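You operate a simulated robot arm through the tools that you are given. There is no shell and no other tool. Be economical: measure what you need, move in short steps, check, and stop when the job is done.

Carry out the task below with a simulated two-armed robot. There is one attempt and no reset: what you move stays moved.

TASK
On the table top, fold the striped towel in half, so that its two long edges meet.

The check looks at the end state, three seconds after you hand in, the way a careful person would. Anything else that was tipped, shoved, dropped, spilled or broken makes it a failure. Flat cloth is picked up by pressing the open fingertips on it (5 to 10 N) and closing them slowly along it; thin cloth reads only 2 to 8 mm in the jaws.

THE ROBOT
Two 7-joint arms with two-finger parallel grippers on one trunk, on a base that drives. Base frame: it is fixed to the floor where the robot stands at the start and does not move with it; the origin is under the middle of the robot, x ahead of it, y to its left, z up. Units: mm, rad, N and s.
The left shoulder is at the start at [70, 163, 1145], the right one opposite. Places, roughly: table top [600, -100, 900]. Payload 3.43 kg a hand.
The TCP of each hand is the grasp point between the finger pads, 34 mm short of the fingertips. In the tool frame z runs along the fingers and y along their closing line. The gripper opens to 128 mm. The fingers are 24 mm wide and 12 mm thick; the gripper's body (48 by 130 mm) begins 96 mm behind the TCP.
Orientation is told as [roll, pitch, yaw] about the base's x, y, z axes, in that order, counted from this pose: with the fingers straight down and closing along the base's y, the tool's x points along the base's -x, its y along +y and its z along -z.

THE INTERFACE
- The arms move only by the tool apply_moves. It takes "left_motion", "right_motion" or both (then of equal length, played together; a hand with none holds still); each is a list of rows, each a list of 3 entries, a list of its own where there are three numbers: the turn, a rotation vector about the tool's x, y, z in units of 6 degrees (1.0 is 6 degrees), then the shift along the tool's x, y, z in units of 20 mm (1.0 is 20 mm), then the finger opening in mm, from 0 to 128. In form: [[[rx, ry, rz], [dx, dy, dz], fingers], ...]. A call has 1 to 10 rows; each row shifts and turns the commanded pose from where the row before left it, along the tool's axes as they then stand. A call with a number of a shift or a turn outside -1 to 1 is refused whole. Rows are played at 5 a second. More than 50 mm and 0.15 rad between two rows, or a gripper value outside its range, and nothing of the call is played. Where a pose cannot be reached the arm comes as near as it can. A force on the tool above 40 N (or 10 N above the force at the start of the call, whichever is more), or a blocked arm, ends the call early, and 0.2 s more pass. The fingers move at their own pace (about 153 mm/s each) and stop on an object; they squeeze with about 25 N. The grip force told is the motor's: it shows also when the fingers shut on nothing. Time passes only in rows, and 0.2 s behind the last, so rows that do not move let the fingers close. The reply holds the time, the measured pose of the TCP, the force on the tool along the base axes, the opening and the grip force, in the units named above and with some noise, with the torque about the TCP (base axes, N m) and any sound that the robot's microphone picked up.
- Cameras (640 x 400 px; columns grow to the right, rows downward): "scene" is now at [134.5, -5.5, 1364.5]; the picture's right is [-0.05, -1.00, -0.00], its down [-0.65, 0.03, -0.76] and it looks along [0.76, -0.04, -0.65] (base axes); focal length 214 px, centre (320, 200). "left" rides on the left gripper at [76, 11, -160] in its tool frame; the picture's right is [-0.15, 0.99, 0.00], its down [-0.88, -0.13, -0.46] and it looks along [-0.45, -0.07, 0.89] (tool axes); focal length 234 px, centre (320, 200). "right" rides on the right gripper at [76, -11, -160] in its tool frame; the picture's right is [0.15, 0.99, 0.00], its down [-0.88, 0.13, -0.46] and it looks along [-0.45, 0.07, 0.89] (tool axes); focal length 234 px, centre (320, 200).
- capture(camera): a new picture of that camera. No time passes.
- move_column(by): slides the trunk up (or, below 0, down) by that many mm; the arms and the scene camera ride with it, the base frame stays. It gives what a move gives, with no picture.
- drive_base(legs): drives the robot by 1 to 6 legs, each [ahead, left, turn to the left] in mm, mm and rad, along the robot's own axes; the way and the turn of a leg run together, so that a leg with both is an arc; at most 1500 mm and 3.142 rad a leg. The arms and the cameras ride along, it lands a little off, and it stops where it bumps. It gives what a move gives.
- head_to(pan, tilt): turns the head with the scene camera to pan (to the left, within 1.501 rad either way) and tilt (down, from -0.506 to 1.204), counted from straight ahead of the robot. It gives what a move gives.
- measure_at(camera, pixels): for up to 12 pixels [column, row] of the newest picture of that camera ("zoom" is the newest enlarged one), the place [x, y, z] in the base frame of the surface seen there, good to about 2 mm. No time passes.
- inspect(camera, box): a new picture of the part [left, top, right, bottom] of that camera's present view, enlarged. No time passes.
- sign_off(): hands the job in; it is judged then, once.

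Go step by step. Measure first, check grasps and placings, and put right what went wrong. The budget is 80 turns and 62 pictures, counting those below and the enlarged ones. Unless the task says otherwise, let go and move clear before handing in, and close with one line.

The tools are called after "Call:" as name(argument=value, ...) on one line, values as JSON. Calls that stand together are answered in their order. apply_moves: Moves the arms, as the interface text tells. Its arguments: {"type":"object","properties":{"left_motion":{"type":"array","items":{"type":"array"}},"right_motion":{"type":"array","items":{"type":"array"}}},"required":[]} The other tools are called the same way: move_column (by) slides the trunk up or down; drive_base (legs) drives the base; head_to (pan, tilt) turns the head that bears the scene camera; capture (camera) takes a picture; measure_at (camera, pixels) gives the place of the surface under pixels of a picture; inspect (camera, box) takes an enlarged picture of a part of a camera's view; sign_off () hands the job in.

At the start:

```text
time: 0.0
left_position: [647.2, 117.1, 1106.7]
left_orientation: [0.0, 0.001, 0.001]
left_ft_force: [0.3, -1.5, 0.3]
left_wrist_torque: [-0.03, 0.0, 0.0]
left_gripper_width: 127.7
left_finger_force: 0.0
right_position: [599.5, -401.4, 1062.2]
right_orientation: [-0.001, 0.001, -0.001]
right_ft_force: [-0.5, 0.1, -0.7]
right_wrist_torque: [0.01, 0.03, 0.04]
right_gripper_width: 127.9
right_finger_force: 0.0
trunk travel left (down, up): [-625.0, 315.0]
robot x, y, heading: [0.8, -1.3, 0.001]
head pan, tilt: [-0.051, 0.703]
```

scene: 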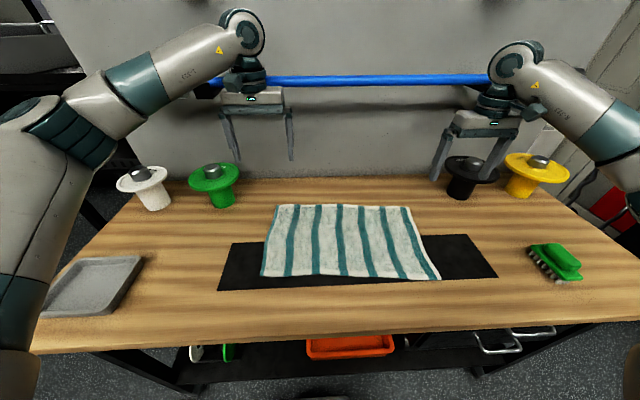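
right: 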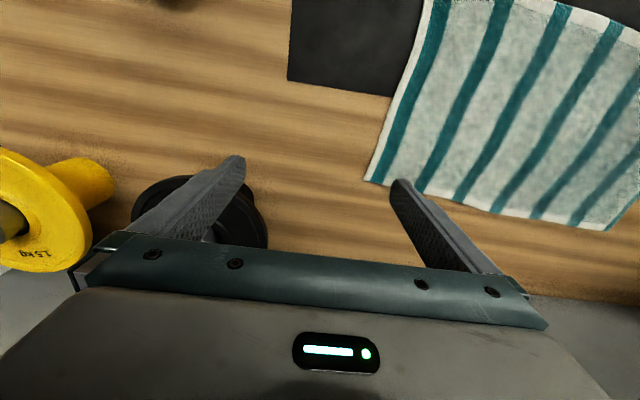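
left: 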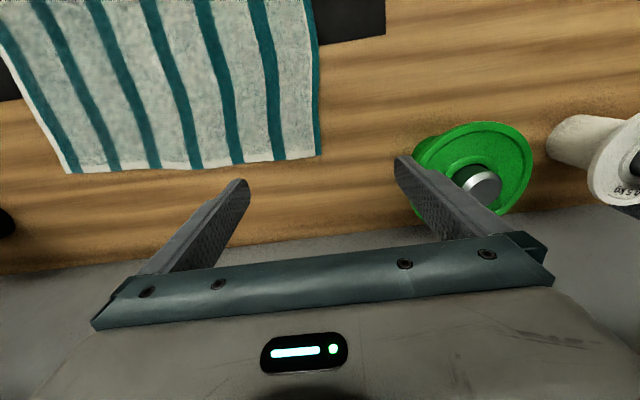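

The towel lies in the middle with corners near (278,205), (408,206), (440,279), (262,276) in the scene picture. I measure its corners and edges first.

Call:
measure_at(camera="scene", pixels=[[279, 206], [408, 207], [438, 278], [263, 275], [340, 206], [350, 276], [270, 240], [422, 240], [345, 240], [250, 265], [460, 265], [340, 300]])

Call:
inspect(camera="scene", box=[210, 170, 510, 310])

```text
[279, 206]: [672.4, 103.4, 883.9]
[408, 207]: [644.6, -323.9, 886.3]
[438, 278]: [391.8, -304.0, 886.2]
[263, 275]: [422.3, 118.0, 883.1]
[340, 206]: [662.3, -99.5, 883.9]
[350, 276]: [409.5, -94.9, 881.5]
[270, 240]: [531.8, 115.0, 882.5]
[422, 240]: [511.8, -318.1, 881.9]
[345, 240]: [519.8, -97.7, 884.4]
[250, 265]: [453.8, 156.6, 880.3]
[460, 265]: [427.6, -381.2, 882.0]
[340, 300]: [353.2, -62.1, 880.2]
```

```text
2.13 times, centred on (360, 240) of scene
```

zoom: 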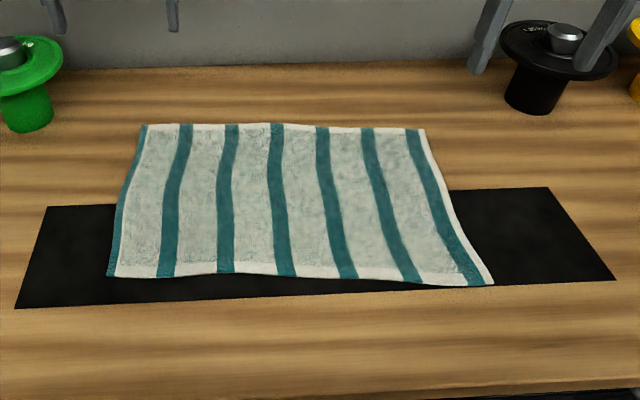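

The towel is about 428 × 252 mm, turned about -3.7°, with its long edges along y at x≈660 (far) and x≈407 (near). I plan to bring the far edge to the near edge, so I check what stands around the far edge.

Call:
measure_at(camera="scene", pixels=[[400, 80], [330, 81], [400, 140], [340, 182], [471, 165], [460, 190], [212, 182], [225, 200], [522, 175], [212, 165], [420, 190], [464, 157]])

Call:
drive_base(legs=[[-100, 0, 0]])

```text
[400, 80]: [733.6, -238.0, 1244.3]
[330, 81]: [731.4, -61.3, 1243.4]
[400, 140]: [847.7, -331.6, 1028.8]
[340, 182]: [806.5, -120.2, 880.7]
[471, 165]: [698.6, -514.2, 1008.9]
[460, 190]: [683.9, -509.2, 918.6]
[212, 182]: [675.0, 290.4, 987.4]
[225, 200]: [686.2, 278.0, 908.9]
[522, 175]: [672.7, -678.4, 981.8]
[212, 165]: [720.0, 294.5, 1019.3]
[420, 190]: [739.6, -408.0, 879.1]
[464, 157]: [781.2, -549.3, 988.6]
```

```text
time: 1.1
left_position: [550.2, 115.8, 1107.0]
left_orientation: [-0.002, -0.001, 0.0]
left_ft_force: [0.1, -1.3, 0.0]
left_wrist_torque: [-0.04, 0.03, -0.05]
left_gripper_width: 128.0
left_finger_force: 0.0
right_position: [502.8, -403.1, 1062.9]
right_orientation: [0.0, 0.0, 0.001]
right_ft_force: [0.3, 1.0, 0.4]
right_wrist_torque: [0.01, -0.02, 0.0]
right_gripper_width: 128.3
right_finger_force: 0.0
trunk travel left (down, up): [-625.0, 315.0]
robot x, y, heading: [-98.4, -2.1, 0.001]
head pan, tilt: [-0.051, 0.703]
```

A blue bar hangs at x≈733, z≈1244, so I will keep the hands tilted back toward the robot at the far edge. I turn both grippers by about 90° now, so that they close along x.

Call:
apply_moves(left_motion=[[[0, 0, 1], [0, 0, 0], 128], [[0, 0, 1], [0, 0, 0], 128], [[0, 0, 1], [0, 0, 0], 128], [[0, 0, 1], [0, 0, 0], 128], [[0, 0, 1], [0, 0, 0], 128], [[0, 0, 1], [0, 0, 0], 128], [[0, 0, 1], [0, 0, 0], 128], [[0, 0, 1], [0, 0, 0], 128]], right_motion=[[[0, 0, -0.9], [0, 0, 0], 128], [[0, 0, -0.9], [0, 0, 0], 128], [[0, 0, -0.9], [0, 0, 0], 128], [[0, 0, -0.9], [0, 0, 0], 128], [[0, 0, -0.9], [0, 0, 0], 128], [[0, 0, -0.9], [0, 0, 0], 128], [[0, 0, -0.9], [0, 0, 0], 128], [[0, 0, -0.9], [0, 0, 0], 128]])

Call:
apply_moves(left_motion=[[[0, 0, 1], [0, 0, 0], 90], [[0, 0, 1], [0, 0, 0], 60], [[0, 0, 1], [0, 0, 0], 40], [[0, 0, 1], [0, 0, 0], 40], [[0, 0, 1], [0, 0, 0], 40], [[0, 0, 1], [0, 0, 0], 40], [[0, 0, 1], [0, 0, 0], 40], [[0, 0, 0.6], [0, 0, 0], 40]], right_motion=[[[0, 0, -0.9], [0, 0, 0], 90], [[0, 0, -0.9], [0, 0, 0], 60], [[0, 0, -0.9], [0, 0, 0], 40], [[0, 0, -0.9], [0, 0, 0], 40], [[0, 0, -0.9], [0, 0, 0], 40], [[0, 0, -0.9], [0, 0, 0], 40], [[0, 0, -0.9], [0, 0, 0], 40], [[0, 0, -0.9], [0, 0, 0], 40]])

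```text
time: 2.9
left_position: [549.4, 115.6, 1106.2]
left_orientation: [0.0, 0.002, -0.838]
left_ft_force: [0.2, 0.1, 0.2]
left_wrist_torque: [-0.05, -0.05, 0.02]
left_gripper_width: 127.8
left_finger_force: 0.2
right_position: [464.3, -356.1, 1062.3]
right_orientation: [-0.001, 0.001, 0.753]
right_ft_force: [0.7, -0.1, -0.9]
right_wrist_torque: [-0.02, 0.02, 0.02]
right_gripper_width: 127.8
right_finger_force: 0.0
right hand out of reach, approached as far as the arm can: row 7, 8
trunk travel left (down, up): [-625.0, 315.0]
robot x, y, heading: [-97.2, -1.2, 0.002]
head pan, tilt: [-0.051, 0.703]
```

```text
time: 4.7
left_position: [349.6, 80.2, 1083.8]
left_orientation: [0.001, -0.001, -1.633]
left_ft_force: [0.4, -0.2, 0.1]
left_wrist_torque: [0.01, -0.02, -0.01]
left_gripper_width: 40.1
left_finger_force: 0.0
left hand out of reach, approached as far as the arm can: row 2, 3, 4, 5, 6, 7, 8
right_position: [316.5, -208.2, 1059.8]
right_orientation: [0.0, 0.001, 1.508]
right_ft_force: [0.3, -0.4, 1.0]
right_wrist_torque: [-0.01, 0.02, 0.0]
right_gripper_width: 39.7
right_finger_force: 0.1
right hand out of reach, approached as far as the arm can: row 1, 2, 3, 4, 5, 6, 7, 8
trunk travel left (down, up): [-625.0, 315.0]
robot x, y, heading: [-99.4, -0.2, 0.002]
head pan, tilt: [-0.051, 0.703]
```

Turning that way brings the wrists to their limit and pulls the hands in (left now at x=350). I turn both hands back and on the other way by 180° (cameras inward).

Call:
apply_moves(left_motion=[[[0, 0, -1], [0, 0, 0], 40], [[0, 0, -1], [0, 0, 0], 40], [[0, 0, -1], [0, 0, 0], 40], [[0, 0, -1], [0, 0, 0], 40], [[0, 0, -1], [0, 0, 0], 40], [[0, 0, -1], [0, 0, 0], 40], [[0, 0, -1], [0, 0, 0], 40], [[0, 0, -1], [0, 0, 0], 40], [[0, 0, -1], [0, 0, 0], 40], [[0, 0, -1], [0, 0, 0], 40]], right_motion=[[[0, 0, 1], [0, 0, 0], 40], [[0, 0, 1], [0, 0, 0], 40], [[0, 0, 1], [0, 0, 0], 40], [[0, 0, 1], [0, 0, 0], 40], [[0, 0, 1], [0, 0, 0], 40], [[0, 0, 1], [0, 0, 0], 40], [[0, 0, 1], [0, 0, 0], 40], [[0, 0, 1], [0, 0, 0], 40], [[0, 0, 1], [0, 0, 0], 40], [[0, 0, 1], [0, 0, 0], 40]])

Call:
apply_moves(left_motion=[[[0, 0, -1], [0, 0, 0], 40], [[0, 0, -1], [0, 0, 0], 40], [[0, 0, -1], [0, 0, 0], 40], [[0, 0, -1], [0, 0, 0], 40], [[0, 0, -1], [0, 0, 0], 40], [[0, 0, -1], [0, 0, 0], 40], [[0, 0, -1], [0, 0, 0], 40], [[0, 0, -1], [0, 0, 0], 40], [[0, 0, -1], [0, 0, 0], 40], [[0, 0, -1], [0, 0, 0], 40]], right_motion=[[[0, 0, 1], [0, 0, 0], 40], [[0, 0, 1], [0, 0, 0], 40], [[0, 0, 1], [0, 0, 0], 40], [[0, 0, 1], [0, 0, 0], 40], [[0, 0, 1], [0, 0, 0], 40], [[0, 0, 1], [0, 0, 0], 40], [[0, 0, 1], [0, 0, 0], 40], [[0, 0, 1], [0, 0, 0], 40], [[0, 0, 1], [0, 0, 0], 40], [[0, 0, 1], [0, 0, 0], 40]])

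Call:
apply_moves(left_motion=[[[0, 0, -1], [0, 0, 0], 40], [[0, 0, -1], [0, 0, 0], 40], [[0, 0, -1], [0, 0, 0], 40], [[0, 0, -1], [0, 0, 0], 40], [[0, 0, -1], [0, 0, 0], 40], [[0, 0, -1], [0, 0, 0], 40], [[0, 0, -1], [0, 0, 0], 40], [[0, 0, -1], [0, 0, 0], 40], [[0, 0, -1], [0, 0, 0], 40], [[0, 0, -1], [0, 0, 0], 40]], right_motion=[[[0, 0, 1], [0, 0, 0], 40], [[0, 0, 1], [0, 0, 0], 40], [[0, 0, 1], [0, 0, 0], 40], [[0, 0, 1], [0, 0, 0], 40], [[0, 0, 1], [0, 0, 0], 40], [[0, 0, 1], [0, 0, 0], 40], [[0, 0, 1], [0, 0, 0], 40], [[0, 0, 1], [0, 0, 0], 40], [[0, 0, 1], [0, 0, 0], 40], [[0, 0, 1], [0, 0, 0], 40]])

```text
time: 6.9
left_position: [352.3, 78.5, 1084.1]
left_orientation: [0.0, -0.001, -0.584]
left_ft_force: [1.0, -0.6, -0.2]
left_wrist_torque: [0.01, -0.02, 0.01]
left_gripper_width: 40.0
left_finger_force: 0.1
right_position: [319.1, -207.2, 1060.3]
right_orientation: [-0.003, 0.002, 0.457]
right_ft_force: [-0.7, -0.4, -0.6]
right_wrist_torque: [0.04, 0.01, 0.02]
right_gripper_width: 39.9
right_finger_force: 0.1
trunk travel left (down, up): [-625.0, 315.0]
robot x, y, heading: [-97.5, 3.0, -0.001]
head pan, tilt: [-0.051, 0.703]
```

```text
time: 9.1
left_position: [351.4, 80.1, 1084.5]
left_orientation: [-0.001, 0.0, 0.462]
left_ft_force: [0.1, -0.2, -0.7]
left_wrist_torque: [-0.02, -0.01, 0.02]
left_gripper_width: 40.0
left_finger_force: 0.1
right_position: [317.8, -207.6, 1058.9]
right_orientation: [0.002, 0.001, -0.586]
right_ft_force: [-0.1, -0.2, 0.2]
right_wrist_torque: [0.0, 0.04, -0.02]
right_gripper_width: 39.8
right_finger_force: 0.0
trunk travel left (down, up): [-625.0, 315.0]
robot x, y, heading: [-97.9, 1.0, -0.005]
head pan, tilt: [-0.051, 0.703]
```

```text
time: 11.3
left_position: [351.1, 79.4, 1084.0]
left_orientation: [0.001, 0.0, 1.51]
left_ft_force: [-0.3, -0.6, -0.4]
left_wrist_torque: [0.01, 0.01, -0.03]
left_gripper_width: 39.9
left_finger_force: 0.1
right_position: [318.6, -206.0, 1059.6]
right_orientation: [0.0, 0.001, -1.638]
right_ft_force: [-0.4, -1.3, 0.9]
right_wrist_torque: [-0.01, -0.02, 0.03]
right_gripper_width: 40.1
right_finger_force: 0.2
trunk travel left (down, up): [-625.0, 315.0]
robot x, y, heading: [-97.8, -1.2, 0.002]
head pan, tilt: [-0.051, 0.703]
```

This direction keeps the reach. I move both hands forward 200 mm while going down about 90 mm, then tilt the fingers 20° forward.

Call:
apply_moves(left_motion=[[[0, 0, 0], [0, -1, 0.45], 40], [[0, 0, 0], [0, -1, 0.45], 40], [[0, 0, 0], [0, -1, 0.45], 40], [[0, 0, 0], [0, -1, 0.45], 40], [[0, 0, 0], [0, -1, 0.45], 40], [[0, 0, 0], [0, -1, 0.45], 40], [[0, 0, 0], [0, -1, 0.45], 40], [[0, 0, 0], [0, -1, 0.45], 40], [[0, 0, 0], [0, -1, 0.45], 40], [[0, 0, 0], [0, -1, 0.45], 40]], right_motion=[[[0, 0, 0], [-0.33, 1, 0.35], 40], [[0, 0, 0], [-0.33, 1, 0.35], 40], [[0, 0, 0], [-0.33, 1, 0.35], 40], [[0, 0, 0], [-0.33, 1, 0.35], 40], [[0, 0, 0], [-0.33, 1, 0.35], 40], [[0, 0, 0], [-0.33, 1, 0.35], 40], [[0, 0, 0], [-0.33, 1, 0.35], 40], [[0, 0, 0], [-0.33, 1, 0.35], 40], [[0, 0, 0], [-0.33, 1, 0.35], 40], [[0, 0, 0], [-0.33, 1, 0.35], 40]])

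Call:
apply_moves(left_motion=[[[1, 0, 0], [0, 0, 0], 40], [[1, 0, 0], [0, 0, 0], 40], [[1, 0, 0], [0, 0, 0], 40], [[0.333, 0, 0], [0, 0, 0], 40]], right_motion=[[[-1, 0, 0], [0, 0, 0], 40], [[-1, 0, 0], [0, 0, 0], 40], [[-1, 0, 0], [0, 0, 0], 40], [[-0.333, 0, 0], [0, 0, 0], 40]])

```text
time: 13.5
left_position: [551.2, 67.2, 994.8]
left_orientation: [0.001, 0.0, 1.507]
left_ft_force: [0.6, 0.0, 0.1]
left_wrist_torque: [0.0, 0.01, -0.05]
left_gripper_width: 39.7
left_finger_force: 0.1
right_position: [514.4, -286.2, 988.6]
right_orientation: [-0.003, 0.001, -1.632]
right_ft_force: [0.0, 0.3, -0.6]
right_wrist_torque: [0.02, 0.05, 0.03]
right_gripper_width: 39.9
right_finger_force: 0.0
trunk travel left (down, up): [-625.0, 315.0]
robot x, y, heading: [-94.5, -1.8, -0.001]
head pan, tilt: [-0.051, 0.703]
```

```text
time: 14.5
left_position: [549.4, 67.5, 995.1]
left_orientation: [-0.348, 0.0, 1.507]
left_ft_force: [-0.3, 0.3, -0.8]
left_wrist_torque: [-0.03, -0.01, 0.0]
left_gripper_width: 40.1
left_finger_force: 0.0
right_position: [514.4, -285.3, 990.6]
right_orientation: [0.348, 0.0, -1.631]
right_ft_force: [-0.6, -0.9, 0.0]
right_wrist_torque: [0.01, -0.02, 0.0]
right_gripper_width: 39.9
right_finger_force: 0.0
trunk travel left (down, up): [-625.0, 315.0]
robot x, y, heading: [-100.6, -0.4, -0.004]
head pan, tilt: [-0.051, 0.703]
```

Both hands are tilted with fingers pointing forward. I move them to just inside the far edge at z≈950, staying under the bar, then bring the fingers upright.

Call:
apply_moves(left_motion=[[[0, 0, 0], [-0.116, -0.654, 0.637], 40], [[0, 0, 0], [-0.116, -0.654, 0.637], 40], [[0, 0, 0], [-0.116, -0.654, 0.637], 40], [[0, 0, 0], [-0.116, -0.654, 0.637], 40], [[0, 0, 0], [-0.116, -0.654, 0.637], 40], [[0, 0, 0], [-0.116, -0.654, 0.637], 40], [[-1, 0, 0], [0, 0, 0], 40], [[-1, 0, 0], [0, 0, 0], 40], [[-0.9, 0, 0], [0, 0, 0], 30]], right_motion=[[[0, 0, 0], [-0.023, 0.771, 0.635], 40], [[0, 0, 0], [-0.023, 0.771, 0.635], 40], [[0, 0, 0], [-0.023, 0.771, 0.635], 40], [[0, 0, 0], [-0.023, 0.771, 0.635], 40], [[0, 0, 0], [-0.023, 0.771, 0.635], 40], [[0, 0, 0], [-0.023, 0.771, 0.635], 40], [[1, 0, 0], [0, 0, 0], 40], [[1, 0, 0], [0, 0, 0], 40], [[0.9, 0, 0], [0, 0, 0], 30]])

Call:
capture(camera="scene")

Call:
capture(camera="left")

Call:
capture(camera="right")

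```text
time: 16.5
left_position: [651.5, 75.5, 948.6]
left_orientation: [-0.044, -0.001, 1.509]
left_ft_force: [1.1, -0.4, -0.2]
left_wrist_torque: [-0.05, 0.02, 0.02]
left_gripper_width: 29.7
left_finger_force: 0.2
right_position: [626.6, -294.6, 948.5]
right_orientation: [0.043, 0.001, -1.634]
right_ft_force: [0.9, 0.4, 0.4]
right_wrist_torque: [0.01, 0.02, -0.02]
right_gripper_width: 29.8
right_finger_force: 0.1
trunk travel left (down, up): [-625.0, 315.0]
robot x, y, heading: [-100.2, -2.4, -0.003]
head pan, tilt: [-0.051, 0.703]
```

```text
57 pictures are left
```

scene: 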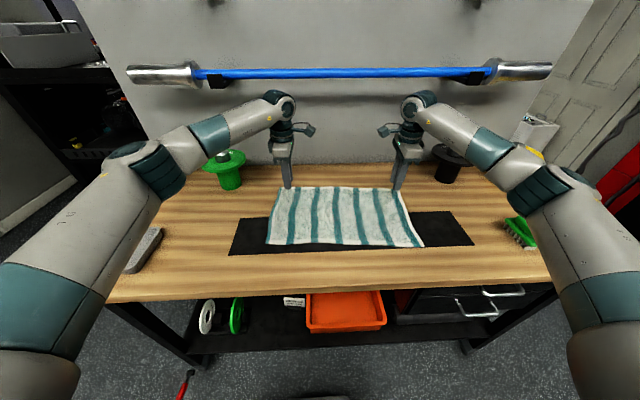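

```text
56 pictures are left
```

left: 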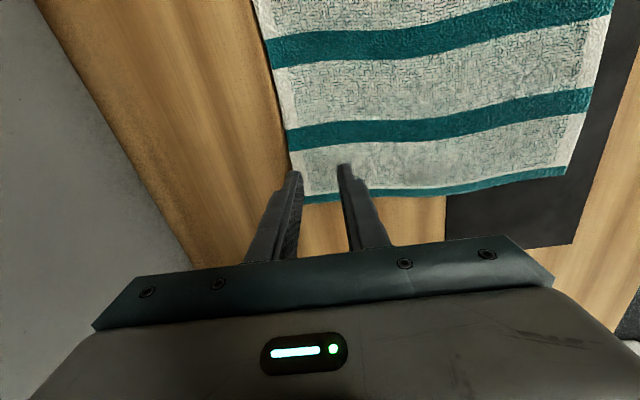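

```text
55 pictures are left
```

right: 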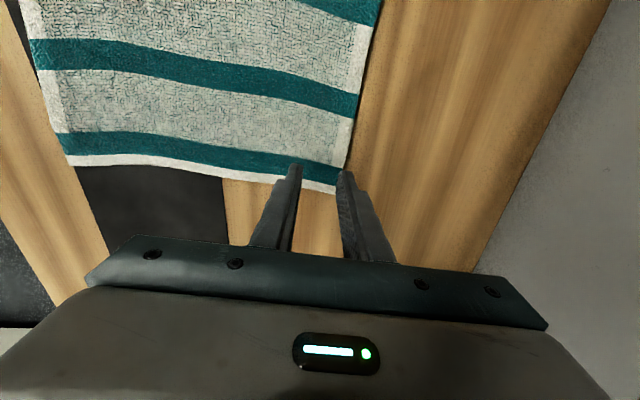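

Both hands hover about 30 mm over the far edge, fingers straddling near it. I measure the far edge beside each finger (left picture (288,150), right picture (348,150)).

Call:
measure_at(camera="left", pixels=[[280, 100], [286, 135], [291, 157], [303, 203], [330, 185], [350, 120]])

Call:
measure_at(camera="right", pixels=[[364, 80], [356, 120], [349, 150], [336, 190], [315, 170], [280, 120]])

```text
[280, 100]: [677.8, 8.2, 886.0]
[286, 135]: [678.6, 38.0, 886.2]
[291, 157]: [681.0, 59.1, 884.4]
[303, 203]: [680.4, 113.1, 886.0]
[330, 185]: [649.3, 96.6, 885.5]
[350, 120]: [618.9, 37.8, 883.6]
```

```text
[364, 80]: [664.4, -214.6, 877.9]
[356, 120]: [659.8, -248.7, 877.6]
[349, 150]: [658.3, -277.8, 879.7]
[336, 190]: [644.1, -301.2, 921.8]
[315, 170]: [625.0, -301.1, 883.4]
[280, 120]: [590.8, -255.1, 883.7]
```

The real edge is at x≈678 (left) and ≈654 (right), about 7 mm further than I placed for. I shift 7 mm forward, make the fingers fully upright, and descend to just above the cloth.

Call:
apply_moves(left_motion=[[[-0.43, 0, 0], [0, 0, 0], 30], [[0, 0, 0], [0, -0.35, 0.5], 30], [[0, 0, 0], [0, 0, 0.5], 30], [[0, 0, 0], [0, 0, 0.2], 30], [[0, 0, 0], [0, 0, 0], 30]], right_motion=[[[0.43, 0, 0], [0, 0, 0], 30], [[0, 0, 0], [0, 0.35, 0.5], 30], [[0, 0, 0], [0, 0, 0.5], 30], [[0, 0, 0], [0, 0, 0.2], 30], [[0, 0, 0], [0, 0, 0], 30]])

Call:
apply_moves(left_motion=[[[0, 0, 0], [0, 0, 0.15], 30], [[0, 0, 0], [0, 0, 0.15], 30], [[0, 0, 0], [0, 0, 0], 30]], right_motion=[[[0, 0, 0], [0, 0, 0.15], 30], [[0, 0, 0], [0, 0, 0.15], 30], [[0, 0, 0], [0, 0, 0], 30]])

```text
time: 17.7
left_position: [658.4, 74.0, 925.8]
left_orientation: [0.0, 0.0, 1.509]
left_ft_force: [-0.5, 0.0, 0.6]
left_wrist_torque: [0.01, 0.0, -0.01]
left_gripper_width: 29.8
left_finger_force: 0.1
right_position: [634.9, -297.0, 925.4]
right_orientation: [0.0, 0.0, -1.633]
right_ft_force: [-0.4, -1.0, 0.7]
right_wrist_torque: [0.0, -0.02, -0.01]
right_gripper_width: 30.0
right_finger_force: 0.1
trunk travel left (down, up): [-625.0, 315.0]
robot x, y, heading: [-98.8, -3.8, 0.001]
head pan, tilt: [-0.051, 0.703]
```

```text
time: 18.5
left_position: [658.1, 74.9, 919.4]
left_orientation: [0.001, 0.001, 1.507]
left_ft_force: [0.0, 0.4, 0.4]
left_wrist_torque: [0.03, -0.03, -0.02]
left_gripper_width: 29.9
left_finger_force: 0.1
right_position: [632.4, -295.8, 919.7]
right_orientation: [0.0, -0.001, -1.634]
right_ft_force: [-0.2, -0.3, 0.2]
right_wrist_torque: [0.01, 0.02, 0.02]
right_gripper_width: 29.9
right_finger_force: 0.1
trunk travel left (down, up): [-625.0, 315.0]
robot x, y, heading: [-99.7, 3.9, 0.0]
head pan, tilt: [-0.051, 0.703]
```

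No contact yet with tips at z≈885.5. I press down a few more millimetres.

Call:
apply_moves(left_motion=[[[0, 0, 0], [0, 0, 0.1], 30], [[0, 0, 0], [0, 0, 0.1], 30], [[0, 0, 0], [0, 0, 0], 30]], right_motion=[[[0, 0, 0], [0, 0, 0.1], 30], [[0, 0, 0], [0, 0, 0.1], 30], [[0, 0, 0], [0, 0, 0], 30]])

```text
time: 19.3
left_position: [656.9, 73.8, 916.9]
left_orientation: [-0.003, -0.001, 1.508]
left_ft_force: [2.4, 0.4, 8.7]
left_wrist_torque: [0.0, -0.08, 0.01]
left_gripper_width: 29.8
left_finger_force: 0.0
right_position: [632.9, -296.7, 917.3]
right_orientation: [0.003, 0.0, -1.633]
right_ft_force: [3.0, -0.3, 8.0]
right_wrist_torque: [-0.01, -0.01, 0.0]
right_gripper_width: 29.4
right_finger_force: 0.1
trunk travel left (down, up): [-625.0, 315.0]
robot x, y, heading: [-101.7, 0.4, -0.003]
head pan, tilt: [-0.051, 0.703]
```

Both hands press at about 8 N, which is in the wanted range. I close slowly along the cloth.

Call:
apply_moves(left_motion=[[[0, 0, 0], [0, 0, 0], 27], [[0, 0, 0], [0, 0, 0], 24], [[0, 0, 0], [0, 0, 0], 21], [[0, 0, 0], [0, 0, 0], 18], [[0, 0, 0], [0, 0, 0], 15], [[0, 0, 0], [0, 0, 0], 12], [[0, 0, 0], [0, 0, 0], 9], [[0, 0, 0], [0, 0, 0], 6], [[0, 0, 0], [0, 0, 0], 3], [[0, 0, 0], [0, 0, 0], 0]], right_motion=[[[0, 0, 0], [0, 0, 0], 27], [[0, 0, 0], [0, 0, 0], 24], [[0, 0, 0], [0, 0, 0], 21], [[0, 0, 0], [0, 0, 0], 18], [[0, 0, 0], [0, 0, 0], 15], [[0, 0, 0], [0, 0, 0], 12], [[0, 0, 0], [0, 0, 0], 9], [[0, 0, 0], [0, 0, 0], 6], [[0, 0, 0], [0, 0, 0], 3], [[0, 0, 0], [0, 0, 0], 0]])

Call:
apply_moves(left_motion=[[[0, 0, 0], [0, 0, 0], 0], [[0, 0, 0], [0, 0, -0.5], 0], [[0, 0, 0], [0, 0, -0.5], 0], [[0, 0, 0], [0, 0, -0.5], 0]], right_motion=[[[0, 0, 0], [0, 0, 0], 0], [[0, 0, 0], [0, 0, -0.5], 0], [[0, 0, 0], [0, 0, -0.5], 0], [[0, 0, 0], [0, 0, -0.5], 0]])

Call:
capture(camera="left")

Call:
capture(camera="right")

Call:
inspect(camera="scene", box=[230, 130, 470, 270])

```text
time: 21.5
left_position: [656.5, 74.1, 916.3]
left_orientation: [-0.002, 0.0, 1.509]
left_ft_force: [-0.8, -1.5, 8.8]
left_wrist_torque: [-0.02, 0.01, 0.0]
left_gripper_width: 3.9
left_finger_force: 24.9
right_position: [631.5, -294.3, 917.2]
right_orientation: [0.002, 0.0, -1.634]
right_ft_force: [-0.9, 1.0, 9.0]
right_wrist_torque: [0.02, 0.07, 0.0]
right_gripper_width: 4.5
right_finger_force: 25.0
trunk travel left (down, up): [-625.0, 315.0]
robot x, y, heading: [-103.5, 1.8, 0.004]
head pan, tilt: [-0.051, 0.703]
```

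```text
time: 22.5
left_position: [659.0, 74.8, 946.3]
left_orientation: [0.0, 0.0, 1.508]
left_ft_force: [0.0, 0.0, 0.4]
left_wrist_torque: [-0.02, 0.01, 0.02]
left_gripper_width: 3.7
left_finger_force: 24.9
right_position: [632.3, -295.1, 943.4]
right_orientation: [-0.004, -0.002, -1.633]
right_ft_force: [-0.1, -0.1, -0.4]
right_wrist_torque: [0.0, -0.04, 0.04]
right_gripper_width: 4.1
right_finger_force: 24.6
trunk travel left (down, up): [-625.0, 315.0]
robot x, y, heading: [-98.6, 0.7, -0.004]
head pan, tilt: [-0.051, 0.703]
```

```text
54 pictures are left
```

left: 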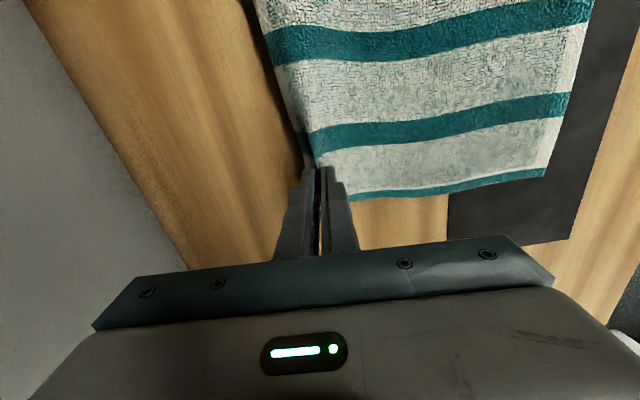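

```text
53 pictures are left
```

right: 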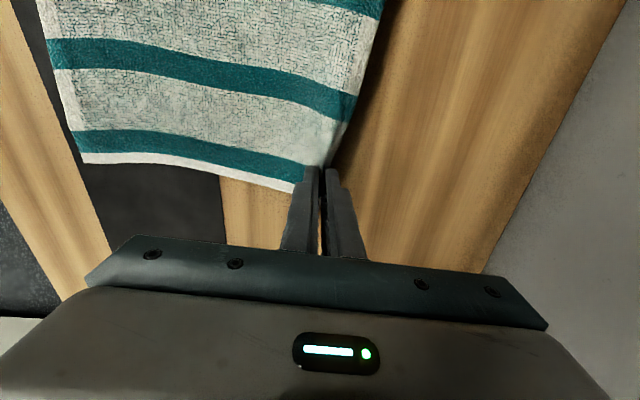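

```text
2.67 times, centred on (350, 200) of scene
```

zoom: 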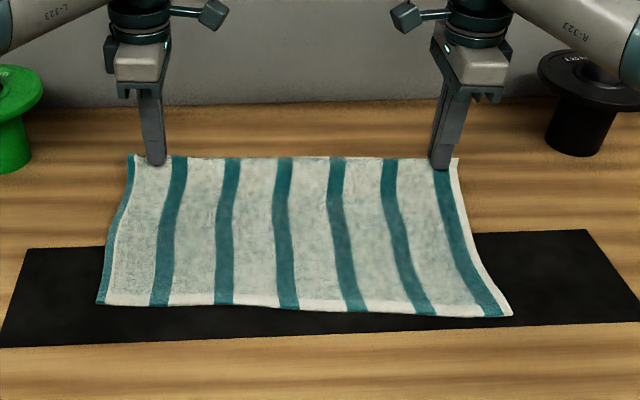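

Both grasps hold (3.7 and 4.1 mm) and the far edge lifts. I measure the near edge in the zoom picture along its lower rim to set the target.

Call:
measure_at(camera="zoom", pixels=[[100, 301], [125, 303], [200, 304], [280, 305], [360, 308], [440, 312], [480, 314], [507, 313], [125, 307], [480, 319]])

```text
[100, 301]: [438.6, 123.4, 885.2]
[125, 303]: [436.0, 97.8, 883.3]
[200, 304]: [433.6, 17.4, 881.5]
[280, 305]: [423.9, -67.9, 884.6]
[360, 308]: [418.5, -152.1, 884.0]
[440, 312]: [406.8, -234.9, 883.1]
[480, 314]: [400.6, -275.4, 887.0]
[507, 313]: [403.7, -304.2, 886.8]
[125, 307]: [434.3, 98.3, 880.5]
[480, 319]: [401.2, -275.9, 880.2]
```

Near edge now lies at x≈435 (left) to 401 (right): the towel slid about 12 mm toward the far side while being gathered. I carry both hands in an arc of about 98 mm radius up and over the fold line (x≈557 left, 527 right).

Call:
apply_moves(left_motion=[[[0, 0, 0], [0, 0.4, -0.52], 0], [[0, 0, 0], [0, 0.4, -0.52], 0], [[0, 0, 0], [0, 0.8, -1], 0], [[0, 0, 0], [0, 1, -0.8], 0], [[0, 0, 0], [0, 0.6, -0.25], 0], [[0, 0, 0], [0, 0.6, -0.25], 0], [[0, 0, 0], [0, 0.62, -0.08], 0], [[0, 0, 0], [0, 0.62, -0.08], 0], [[0, 0, 0], [0, 0.62, 0.05], 0], [[0, 0, 0], [0, 0.62, 0.05], 0]], right_motion=[[[0, 0, 0], [0, -0.4, -0.52], 0], [[0, 0, 0], [0, -0.4, -0.52], 0], [[0, 0, 0], [0, -0.8, -1], 0], [[0, 0, 0], [0, -1, -0.8], 0], [[0, 0, 0], [0, -0.6, -0.25], 0], [[0, 0, 0], [0, -0.6, -0.25], 0], [[0, 0, 0], [0, -0.62, -0.08], 0], [[0, 0, 0], [0, -0.62, -0.08], 0], [[0, 0, 0], [0, -0.62, 0.05], 0], [[0, 0, 0], [0, -0.62, 0.05], 0]])

Call:
capture(camera="scene")

Call:
capture(camera="left")

```text
time: 24.7
left_position: [532.7, 82.9, 1012.9]
left_orientation: [-0.001, 0.0, 1.509]
left_ft_force: [0.1, 0.0, -0.5]
left_wrist_torque: [0.01, -0.05, 0.01]
left_gripper_width: 3.9
left_finger_force: 25.1
right_position: [508.0, -287.4, 1013.9]
right_orientation: [0.002, 0.0, -1.634]
right_ft_force: [0.3, 0.4, -0.7]
right_wrist_torque: [-0.02, -0.04, -0.01]
right_gripper_width: 3.9
right_finger_force: 24.5
trunk travel left (down, up): [-625.0, 315.0]
robot x, y, heading: [-97.7, 3.1, 0.001]
head pan, tilt: [-0.051, 0.703]
```

```text
51 pictures are left
```

scene: 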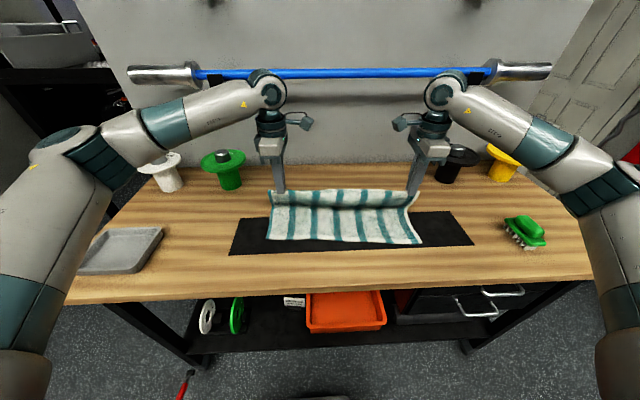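

```text
50 pictures are left
```

left: 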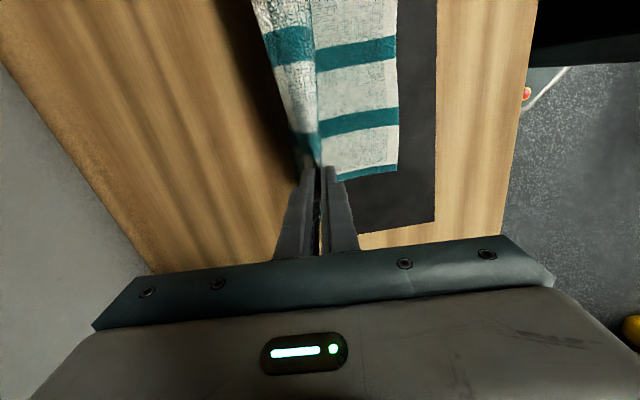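

The far edge now hangs over the fold line, as wanted. I tilt the hands back toward the robot by 48° while coming forward and down along the arc.

Call:
apply_moves(left_motion=[[[1, 0, 0], [0, 0.335, 0.013], 0], [[1, 0, 0], [0, 0.335, 0.013], 0], [[1, 0, 0], [0, 0.335, 0.013], 0], [[1, 0, 0], [0, 0.335, 0.013], 0], [[1, 0, 0], [0, 0.335, 0.013], 0], [[1, 0, 0], [0, 0.335, 0.013], 0], [[1, 0, 0], [0, 0.335, 0.013], 0], [[1, 0, 0], [0, 0.335, 0.013], 0], [[0, 0, 0], [0, 0.88, -0.117], 0], [[0, 0, 0], [0, 0.88, -0.117], 0]], right_motion=[[[-1, 0, 0], [0, -0.335, 0.013], 0], [[-1, 0, 0], [0, -0.335, 0.013], 0], [[-1, 0, 0], [0, -0.335, 0.013], 0], [[-1, 0, 0], [0, -0.335, 0.013], 0], [[-1, 0, 0], [0, -0.335, 0.013], 0], [[-1, 0, 0], [0, -0.335, 0.013], 0], [[-1, 0, 0], [0, -0.335, 0.013], 0], [[-1, 0, 0], [0, -0.335, 0.013], 0], [[0, 0, 0], [0, -0.88, -0.117], 0], [[0, 0, 0], [0, -0.88, -0.117], 0]])

Call:
capture(camera="left")

Call:
inspect(camera="scene", box=[230, 130, 470, 270])

```text
time: 26.9
left_position: [456.8, 86.2, 968.4]
left_orientation: [-0.838, 0.0, 1.508]
left_ft_force: [0.3, -2.4, -0.5]
left_wrist_torque: [-0.01, 0.1, -0.05]
left_gripper_width: 3.4
left_finger_force: 24.9
right_position: [456.8, -287.6, 970.9]
right_orientation: [0.839, -0.001, -1.633]
right_ft_force: [0.0, 0.8, -0.4]
right_wrist_torque: [0.02, 0.06, 0.03]
right_gripper_width: 3.7
right_finger_force: 25.2
right hand out of reach, approached as far as the arm can: row 9, 10
trunk travel left (down, up): [-625.0, 315.0]
robot x, y, heading: [-99.1, 1.3, -0.004]
head pan, tilt: [-0.051, 0.703]
```

```text
49 pictures are left
```

left: 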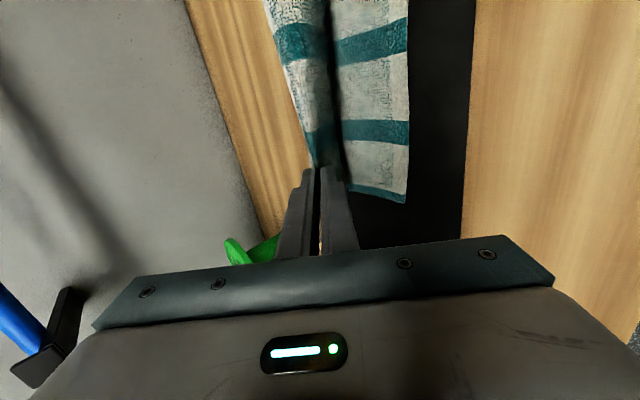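

```text
2.67 times, centred on (350, 200) of scene
```

zoom: 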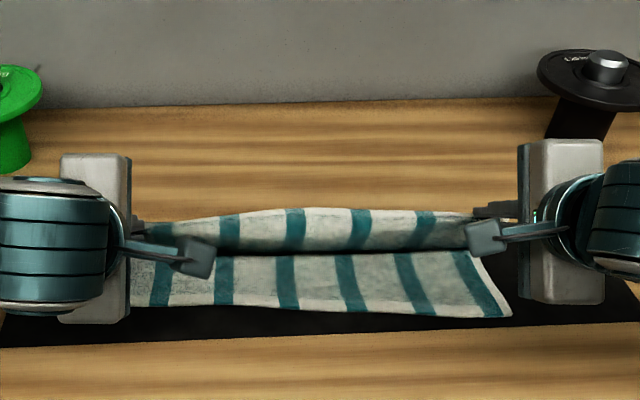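

The right arm got too near its own body and stopped 30 mm short (x=457). I lower both hands 25 mm first, then drive the base back 28 mm, which carries the edge forward and gives room.

Call:
apply_moves(left_motion=[[[0, 0, 0], [0, 0.465, 0.418], 0], [[0, 0, 0], [0, 0.465, 0.418], 0]], right_motion=[[[0, 0, 0], [0, -0.465, 0.418], 0], [[0, 0, 0], [0, -0.465, 0.418], 0]])

Call:
drive_base(legs=[[-28, 0, 0]])

```text
time: 27.5
left_position: [458.0, 86.3, 944.4]
left_orientation: [-0.839, 0.0, 1.507]
left_ft_force: [0.9, -1.3, 0.7]
left_wrist_torque: [-0.02, 0.09, 0.01]
left_gripper_width: 3.3
left_finger_force: 25.3
right_position: [456.5, -286.9, 944.7]
right_orientation: [0.838, 0.0, -1.634]
right_ft_force: [-0.1, 0.2, 0.0]
right_wrist_torque: [0.03, 0.04, 0.05]
right_gripper_width: 3.9
right_finger_force: 25.4
trunk travel left (down, up): [-625.0, 315.0]
robot x, y, heading: [-100.9, -1.8, -0.0]
head pan, tilt: [-0.051, 0.703]
```

```text
time: 28.4
left_position: [431.3, 88.0, 944.8]
left_orientation: [-0.839, 0.0, 1.51]
left_ft_force: [0.1, -1.7, -0.5]
left_wrist_torque: [-0.03, 0.05, 0.0]
left_gripper_width: 3.7
left_finger_force: 25.1
right_position: [430.5, -286.9, 943.9]
right_orientation: [0.837, 0.001, -1.632]
right_ft_force: [0.2, 1.4, -0.2]
right_wrist_torque: [0.01, 0.09, 0.0]
right_gripper_width: 3.6
right_finger_force: 24.4
trunk travel left (down, up): [-625.0, 315.0]
robot x, y, heading: [-129.1, -1.9, 0.003]
head pan, tilt: [-0.051, 0.703]
```

The right hand still needs to come 38 mm forward, the left 8 mm. Then I lower both about 15 mm in steps.

Call:
apply_moves(left_motion=[[[0, 0, 0], [0, 0.089, -0.099], 0], [[0, 0, 0], [0, 0.089, -0.099], 0], [[0, 0, 0], [0, 0.089, -0.099], 0], [[0, 0, 0], [0, 0.28, 0.25], 0], [[0, 0, 0], [0, 0.28, 0.25], 0]], right_motion=[[[0, 0, 0], [0.07, -0.424, -0.47], 0], [[0, 0, 0], [0.07, -0.424, -0.47], 0], [[0, 0, 0], [0.07, -0.424, -0.47], 0], [[0, 0, 0], [0, -0.28, 0.25], 0], [[0, 0, 0], [0, -0.28, 0.25], 0]])

Call:
inspect(camera="scene", box=[230, 150, 470, 290])

Call:
capture(camera="left")

Call:
capture(camera="right")

```text
time: 29.6
left_position: [423.0, 86.5, 930.0]
left_orientation: [-0.838, 0.0, 1.507]
left_ft_force: [0.1, -1.2, 0.1]
left_wrist_torque: [0.02, 0.07, -0.04]
left_gripper_width: 3.3
left_finger_force: 25.0
right_position: [429.0, -286.0, 926.9]
right_orientation: [0.837, -0.001, -1.633]
right_ft_force: [-0.4, 2.1, 1.1]
right_wrist_torque: [0.02, 0.06, 0.02]
right_gripper_width: 3.9
right_finger_force: 25.2
right hand out of reach, approached as far as the arm can: row 1, 2, 3
trunk travel left (down, up): [-625.0, 315.0]
robot x, y, heading: [-126.5, -1.3, -0.002]
head pan, tilt: [-0.051, 0.703]
```

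```text
2.67 times, centred on (350, 220) of scene
```

zoom: 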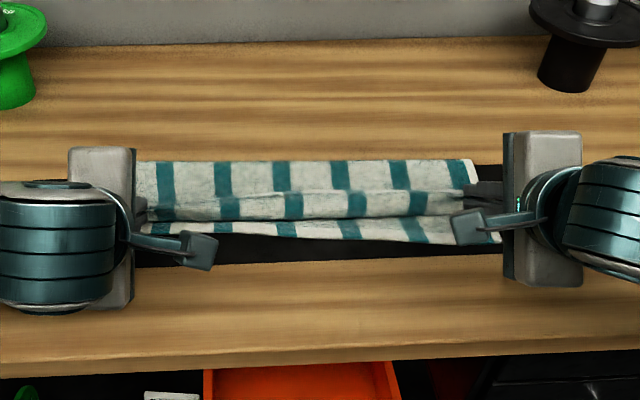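

```text
46 pictures are left
```

left: 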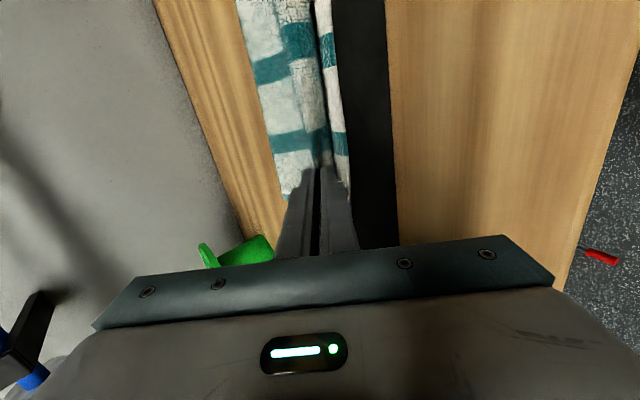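

```text
45 pictures are left
```

right: 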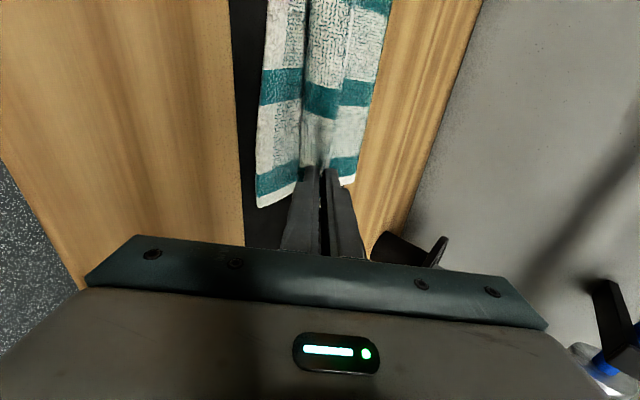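

The left side is in place, but the right hand is at its reach limit again (the near edge still peeks out at the right in the zoom). I move the left hand forward 35 mm, then drive back 35 mm, so only the right edge advances.

Call:
apply_moves(left_motion=[[[0, 0, 0], [0, -0.39, 0.433], 0], [[0, 0, 0], [0, -0.39, 0.433], 0], [[0, 0, 0], [0, -0.39, 0.433], 0]])

Call:
drive_base(legs=[[-35, 0, 0]])

Call:
inspect(camera="scene", box=[230, 130, 470, 270])

Call:
capture(camera="right")

Call:
capture(camera="left")

```text
time: 30.4
left_position: [458.5, 84.8, 930.5]
left_orientation: [-0.839, -0.001, 1.51]
left_ft_force: [-1.0, -0.6, 0.1]
left_wrist_torque: [0.01, 0.05, -0.03]
left_gripper_width: 3.6
left_finger_force: 25.2
right_position: [427.5, -285.4, 926.5]
right_orientation: [0.837, -0.001, -1.632]
right_ft_force: [-0.1, 0.6, -0.2]
right_wrist_torque: [0.0, 0.05, 0.02]
right_gripper_width: 3.6
right_finger_force: 25.1
trunk travel left (down, up): [-625.0, 315.0]
robot x, y, heading: [-124.6, 0.8, 0.001]
head pan, tilt: [-0.051, 0.703]
```

```text
time: 31.2
left_position: [424.8, 86.0, 929.2]
left_orientation: [-0.838, 0.001, 1.511]
left_ft_force: [-1.1, 0.1, 0.4]
left_wrist_torque: [-0.03, 0.04, -0.02]
left_gripper_width: 3.5
left_finger_force: 24.5
right_position: [393.5, -285.6, 926.0]
right_orientation: [0.838, 0.001, -1.631]
right_ft_force: [-0.3, -0.4, -0.2]
right_wrist_torque: [-0.01, 0.08, -0.01]
right_gripper_width: 3.8
right_finger_force: 24.9
trunk travel left (down, up): [-625.0, 315.0]
robot x, y, heading: [-158.0, -1.1, 0.003]
head pan, tilt: [-0.051, 0.703]
```

```text
2.67 times, centred on (350, 200) of scene
```

zoom: 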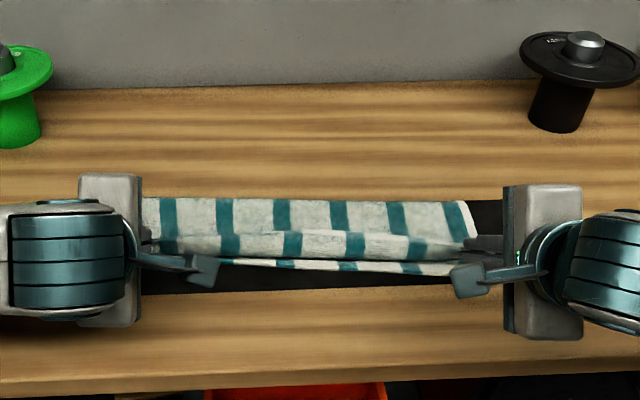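

```text
43 pictures are left
```

right: 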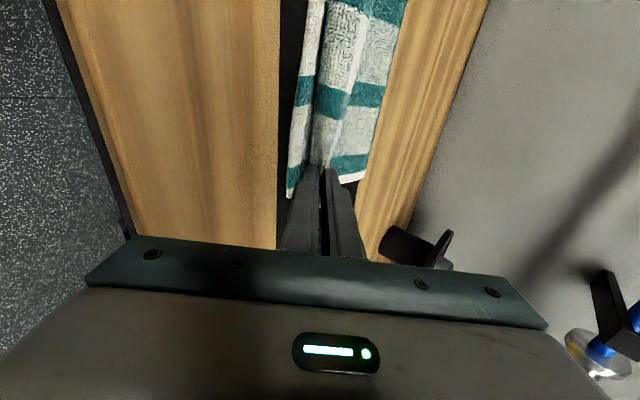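

```text
42 pictures are left
```

left: 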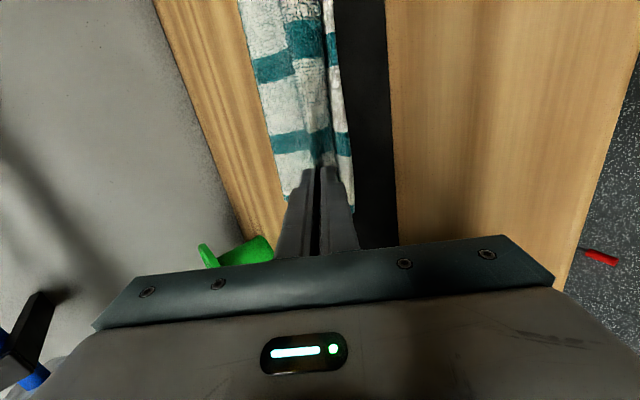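

The edges are nearly matching now. I measure the lower layer's near edge and the fold ridge in the zoom picture.

Call:
measure_at(camera="zoom", pixels=[[225, 264], [280, 270], [340, 273], [400, 276], [450, 277], [225, 256], [300, 258], [380, 262], [430, 263], [300, 200], [180, 198], [450, 200]])

Call:
measure_at(camera="right", pixels=[[289, 192], [305, 80], [318, 162], [358, 178]])

Call:
measure_at(camera="left", pixels=[[352, 205], [338, 100], [330, 158], [285, 190]])

```text
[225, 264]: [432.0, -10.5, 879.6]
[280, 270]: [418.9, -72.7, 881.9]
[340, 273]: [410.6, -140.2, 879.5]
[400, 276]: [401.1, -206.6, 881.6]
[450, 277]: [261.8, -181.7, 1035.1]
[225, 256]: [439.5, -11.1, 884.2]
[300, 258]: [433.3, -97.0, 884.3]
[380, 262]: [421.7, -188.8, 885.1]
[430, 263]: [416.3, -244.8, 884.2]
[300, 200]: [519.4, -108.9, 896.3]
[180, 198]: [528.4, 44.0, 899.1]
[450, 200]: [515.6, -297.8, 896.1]
```

```text
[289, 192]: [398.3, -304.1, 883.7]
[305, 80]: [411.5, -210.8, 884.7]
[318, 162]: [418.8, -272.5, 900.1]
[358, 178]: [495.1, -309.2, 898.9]
```

```text
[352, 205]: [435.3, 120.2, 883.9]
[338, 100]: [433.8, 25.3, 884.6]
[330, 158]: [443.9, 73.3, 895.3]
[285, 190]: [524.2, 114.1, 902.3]
```

Tips are at x≈450 (left) and ≈419 (right), about 16–18 mm inside the near edge, which suits the gathered rim. I lower 5 mm, open slightly, and let it settle.

Call:
apply_moves(left_motion=[[[0, 0, 0], [0, 0.186, 0.167], 0], [[0, 0, 0], [0, 0, 0], 5], [[0, 0, 0], [0, 0, 0], 9], [[0, 0, 0], [0, 0, 0], 14], [[0, 0, 0], [0, 0, 0], 14]], right_motion=[[[0, 0, 0], [0, -0.186, 0.167], 0], [[0, 0, 0], [0, 0, 0], 5], [[0, 0, 0], [0, 0, 0], 9], [[0, 0, 0], [0, 0, 0], 14], [[0, 0, 0], [0, 0, 0], 14]])

Call:
capture(camera="left")

Call:
capture(camera="right")

```text
time: 32.4
left_position: [423.6, 87.0, 924.6]
left_orientation: [-0.837, 0.001, 1.509]
left_ft_force: [-0.5, -0.7, -0.3]
left_wrist_torque: [-0.04, -0.04, 0.02]
left_gripper_width: 13.9
left_finger_force: 0.1
right_position: [393.3, -286.3, 921.6]
right_orientation: [0.839, 0.0, -1.632]
right_ft_force: [0.7, -0.2, -0.3]
right_wrist_torque: [-0.02, -0.01, 0.0]
right_gripper_width: 13.8
right_finger_force: 0.0
trunk travel left (down, up): [-625.0, 315.0]
robot x, y, heading: [-157.2, 4.3, 0.0]
head pan, tilt: [-0.051, 0.703]
```

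```text
41 pictures are left
```

left: 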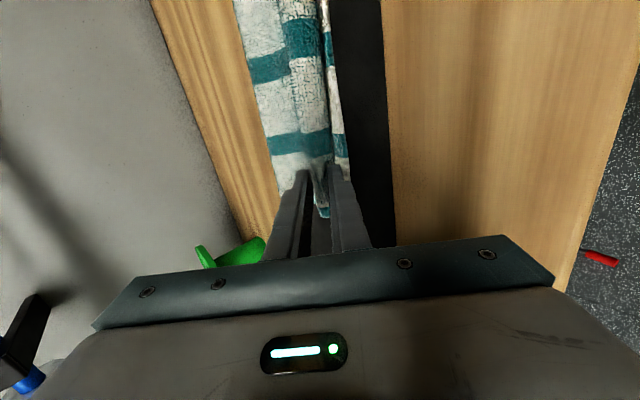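

```text
40 pictures are left
```

right: 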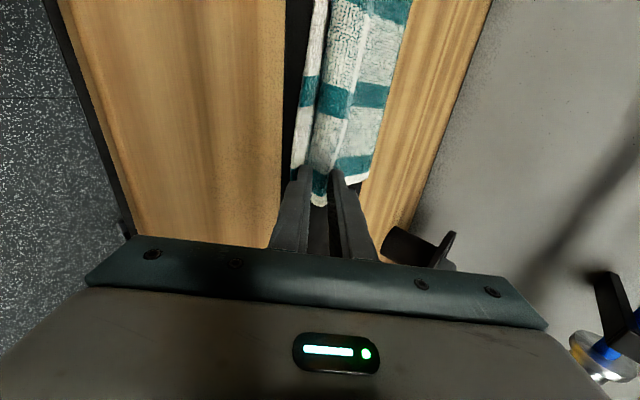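

The cloth is free between the pads. I withdraw both hands by driving the base back 70 mm, which pulls the fingers out toward the robot.

Call:
drive_base(legs=[[-70, 0, 0]])

Call:
apply_moves(left_motion=[[[0, 0, 0], [0, -0.6, -0.8], 14], [[0, 0, 0], [0, -0.6, -0.8], 14], [[0, 0, 0], [0, -0.6, -0.8], 14], [[0, 0, 0], [0, -0.6, -0.8], 14], [[0, 0, 0], [0, -0.6, -0.8], 14]], right_motion=[[[0, 0, 0], [0, 0.6, -0.8], 14], [[0, 0, 0], [0, 0.6, -0.8], 14], [[0, 0, 0], [0, 0.6, -0.8], 14], [[0, 0, 0], [0, 0.6, -0.8], 14], [[0, 0, 0], [0, 0.6, -0.8], 14]])

Call:
capture(camera="scene")

Call:
capture(camera="left")

Call:
capture(camera="right")

```text
time: 33.4
left_position: [352.3, 86.2, 925.5]
left_orientation: [-0.838, 0.001, 1.51]
left_ft_force: [-0.1, -0.2, 0.9]
left_wrist_torque: [-0.01, -0.01, 0.01]
left_gripper_width: 13.9
left_finger_force: 0.1
right_position: [321.9, -285.4, 923.0]
right_orientation: [0.841, -0.001, -1.63]
right_ft_force: [0.3, 0.3, 0.9]
right_wrist_torque: [-0.03, -0.02, -0.03]
right_gripper_width: 13.8
right_finger_force: 0.2
trunk travel left (down, up): [-625.0, 315.0]
robot x, y, heading: [-228.8, -0.8, -0.0]
head pan, tilt: [-0.051, 0.703]
```

```text
time: 34.6
left_position: [333.9, 86.8, 1021.0]
left_orientation: [-0.838, 0.001, 1.509]
left_ft_force: [-0.9, -0.4, -0.4]
left_wrist_torque: [0.01, -0.01, 0.01]
left_gripper_width: 14.0
left_finger_force: 0.1
right_position: [322.8, -287.8, 1019.3]
right_orientation: [0.836, 0.0, -1.629]
right_ft_force: [0.0, 0.6, 0.3]
right_wrist_torque: [0.01, 0.03, 0.03]
right_gripper_width: 14.1
right_finger_force: 0.2
right hand out of reach, approached as far as the arm can: row 1, 2, 3, 4
trunk travel left (down, up): [-625.0, 315.0]
robot x, y, heading: [-231.4, 1.1, 0.001]
head pan, tilt: [-0.051, 0.703]
```

```text
39 pictures are left
```

scene: 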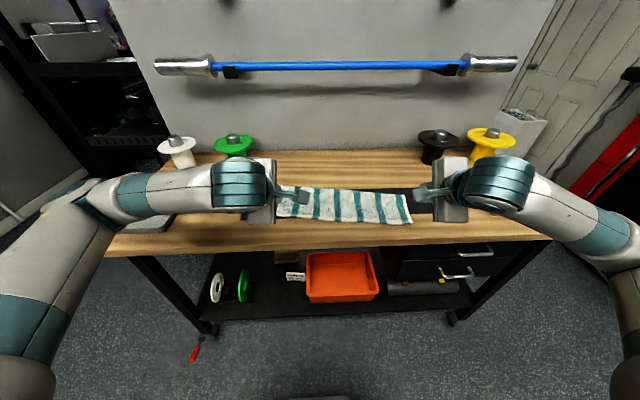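

```text
38 pictures are left
```

left: 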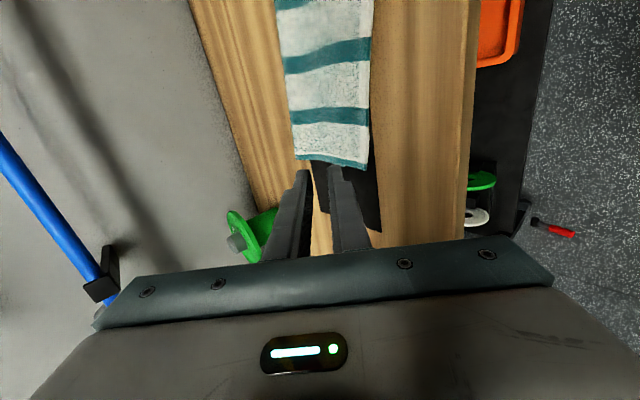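

```text
37 pictures are left
```

right: 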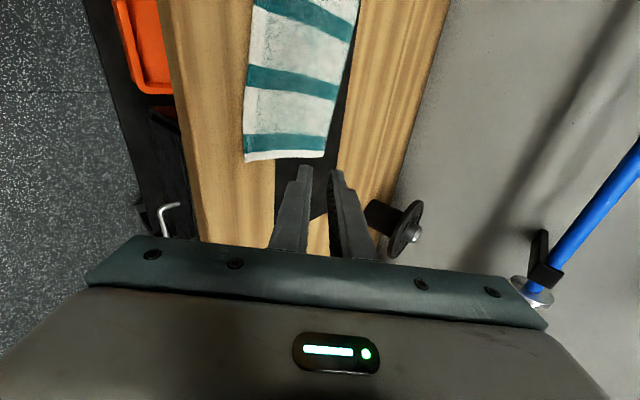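

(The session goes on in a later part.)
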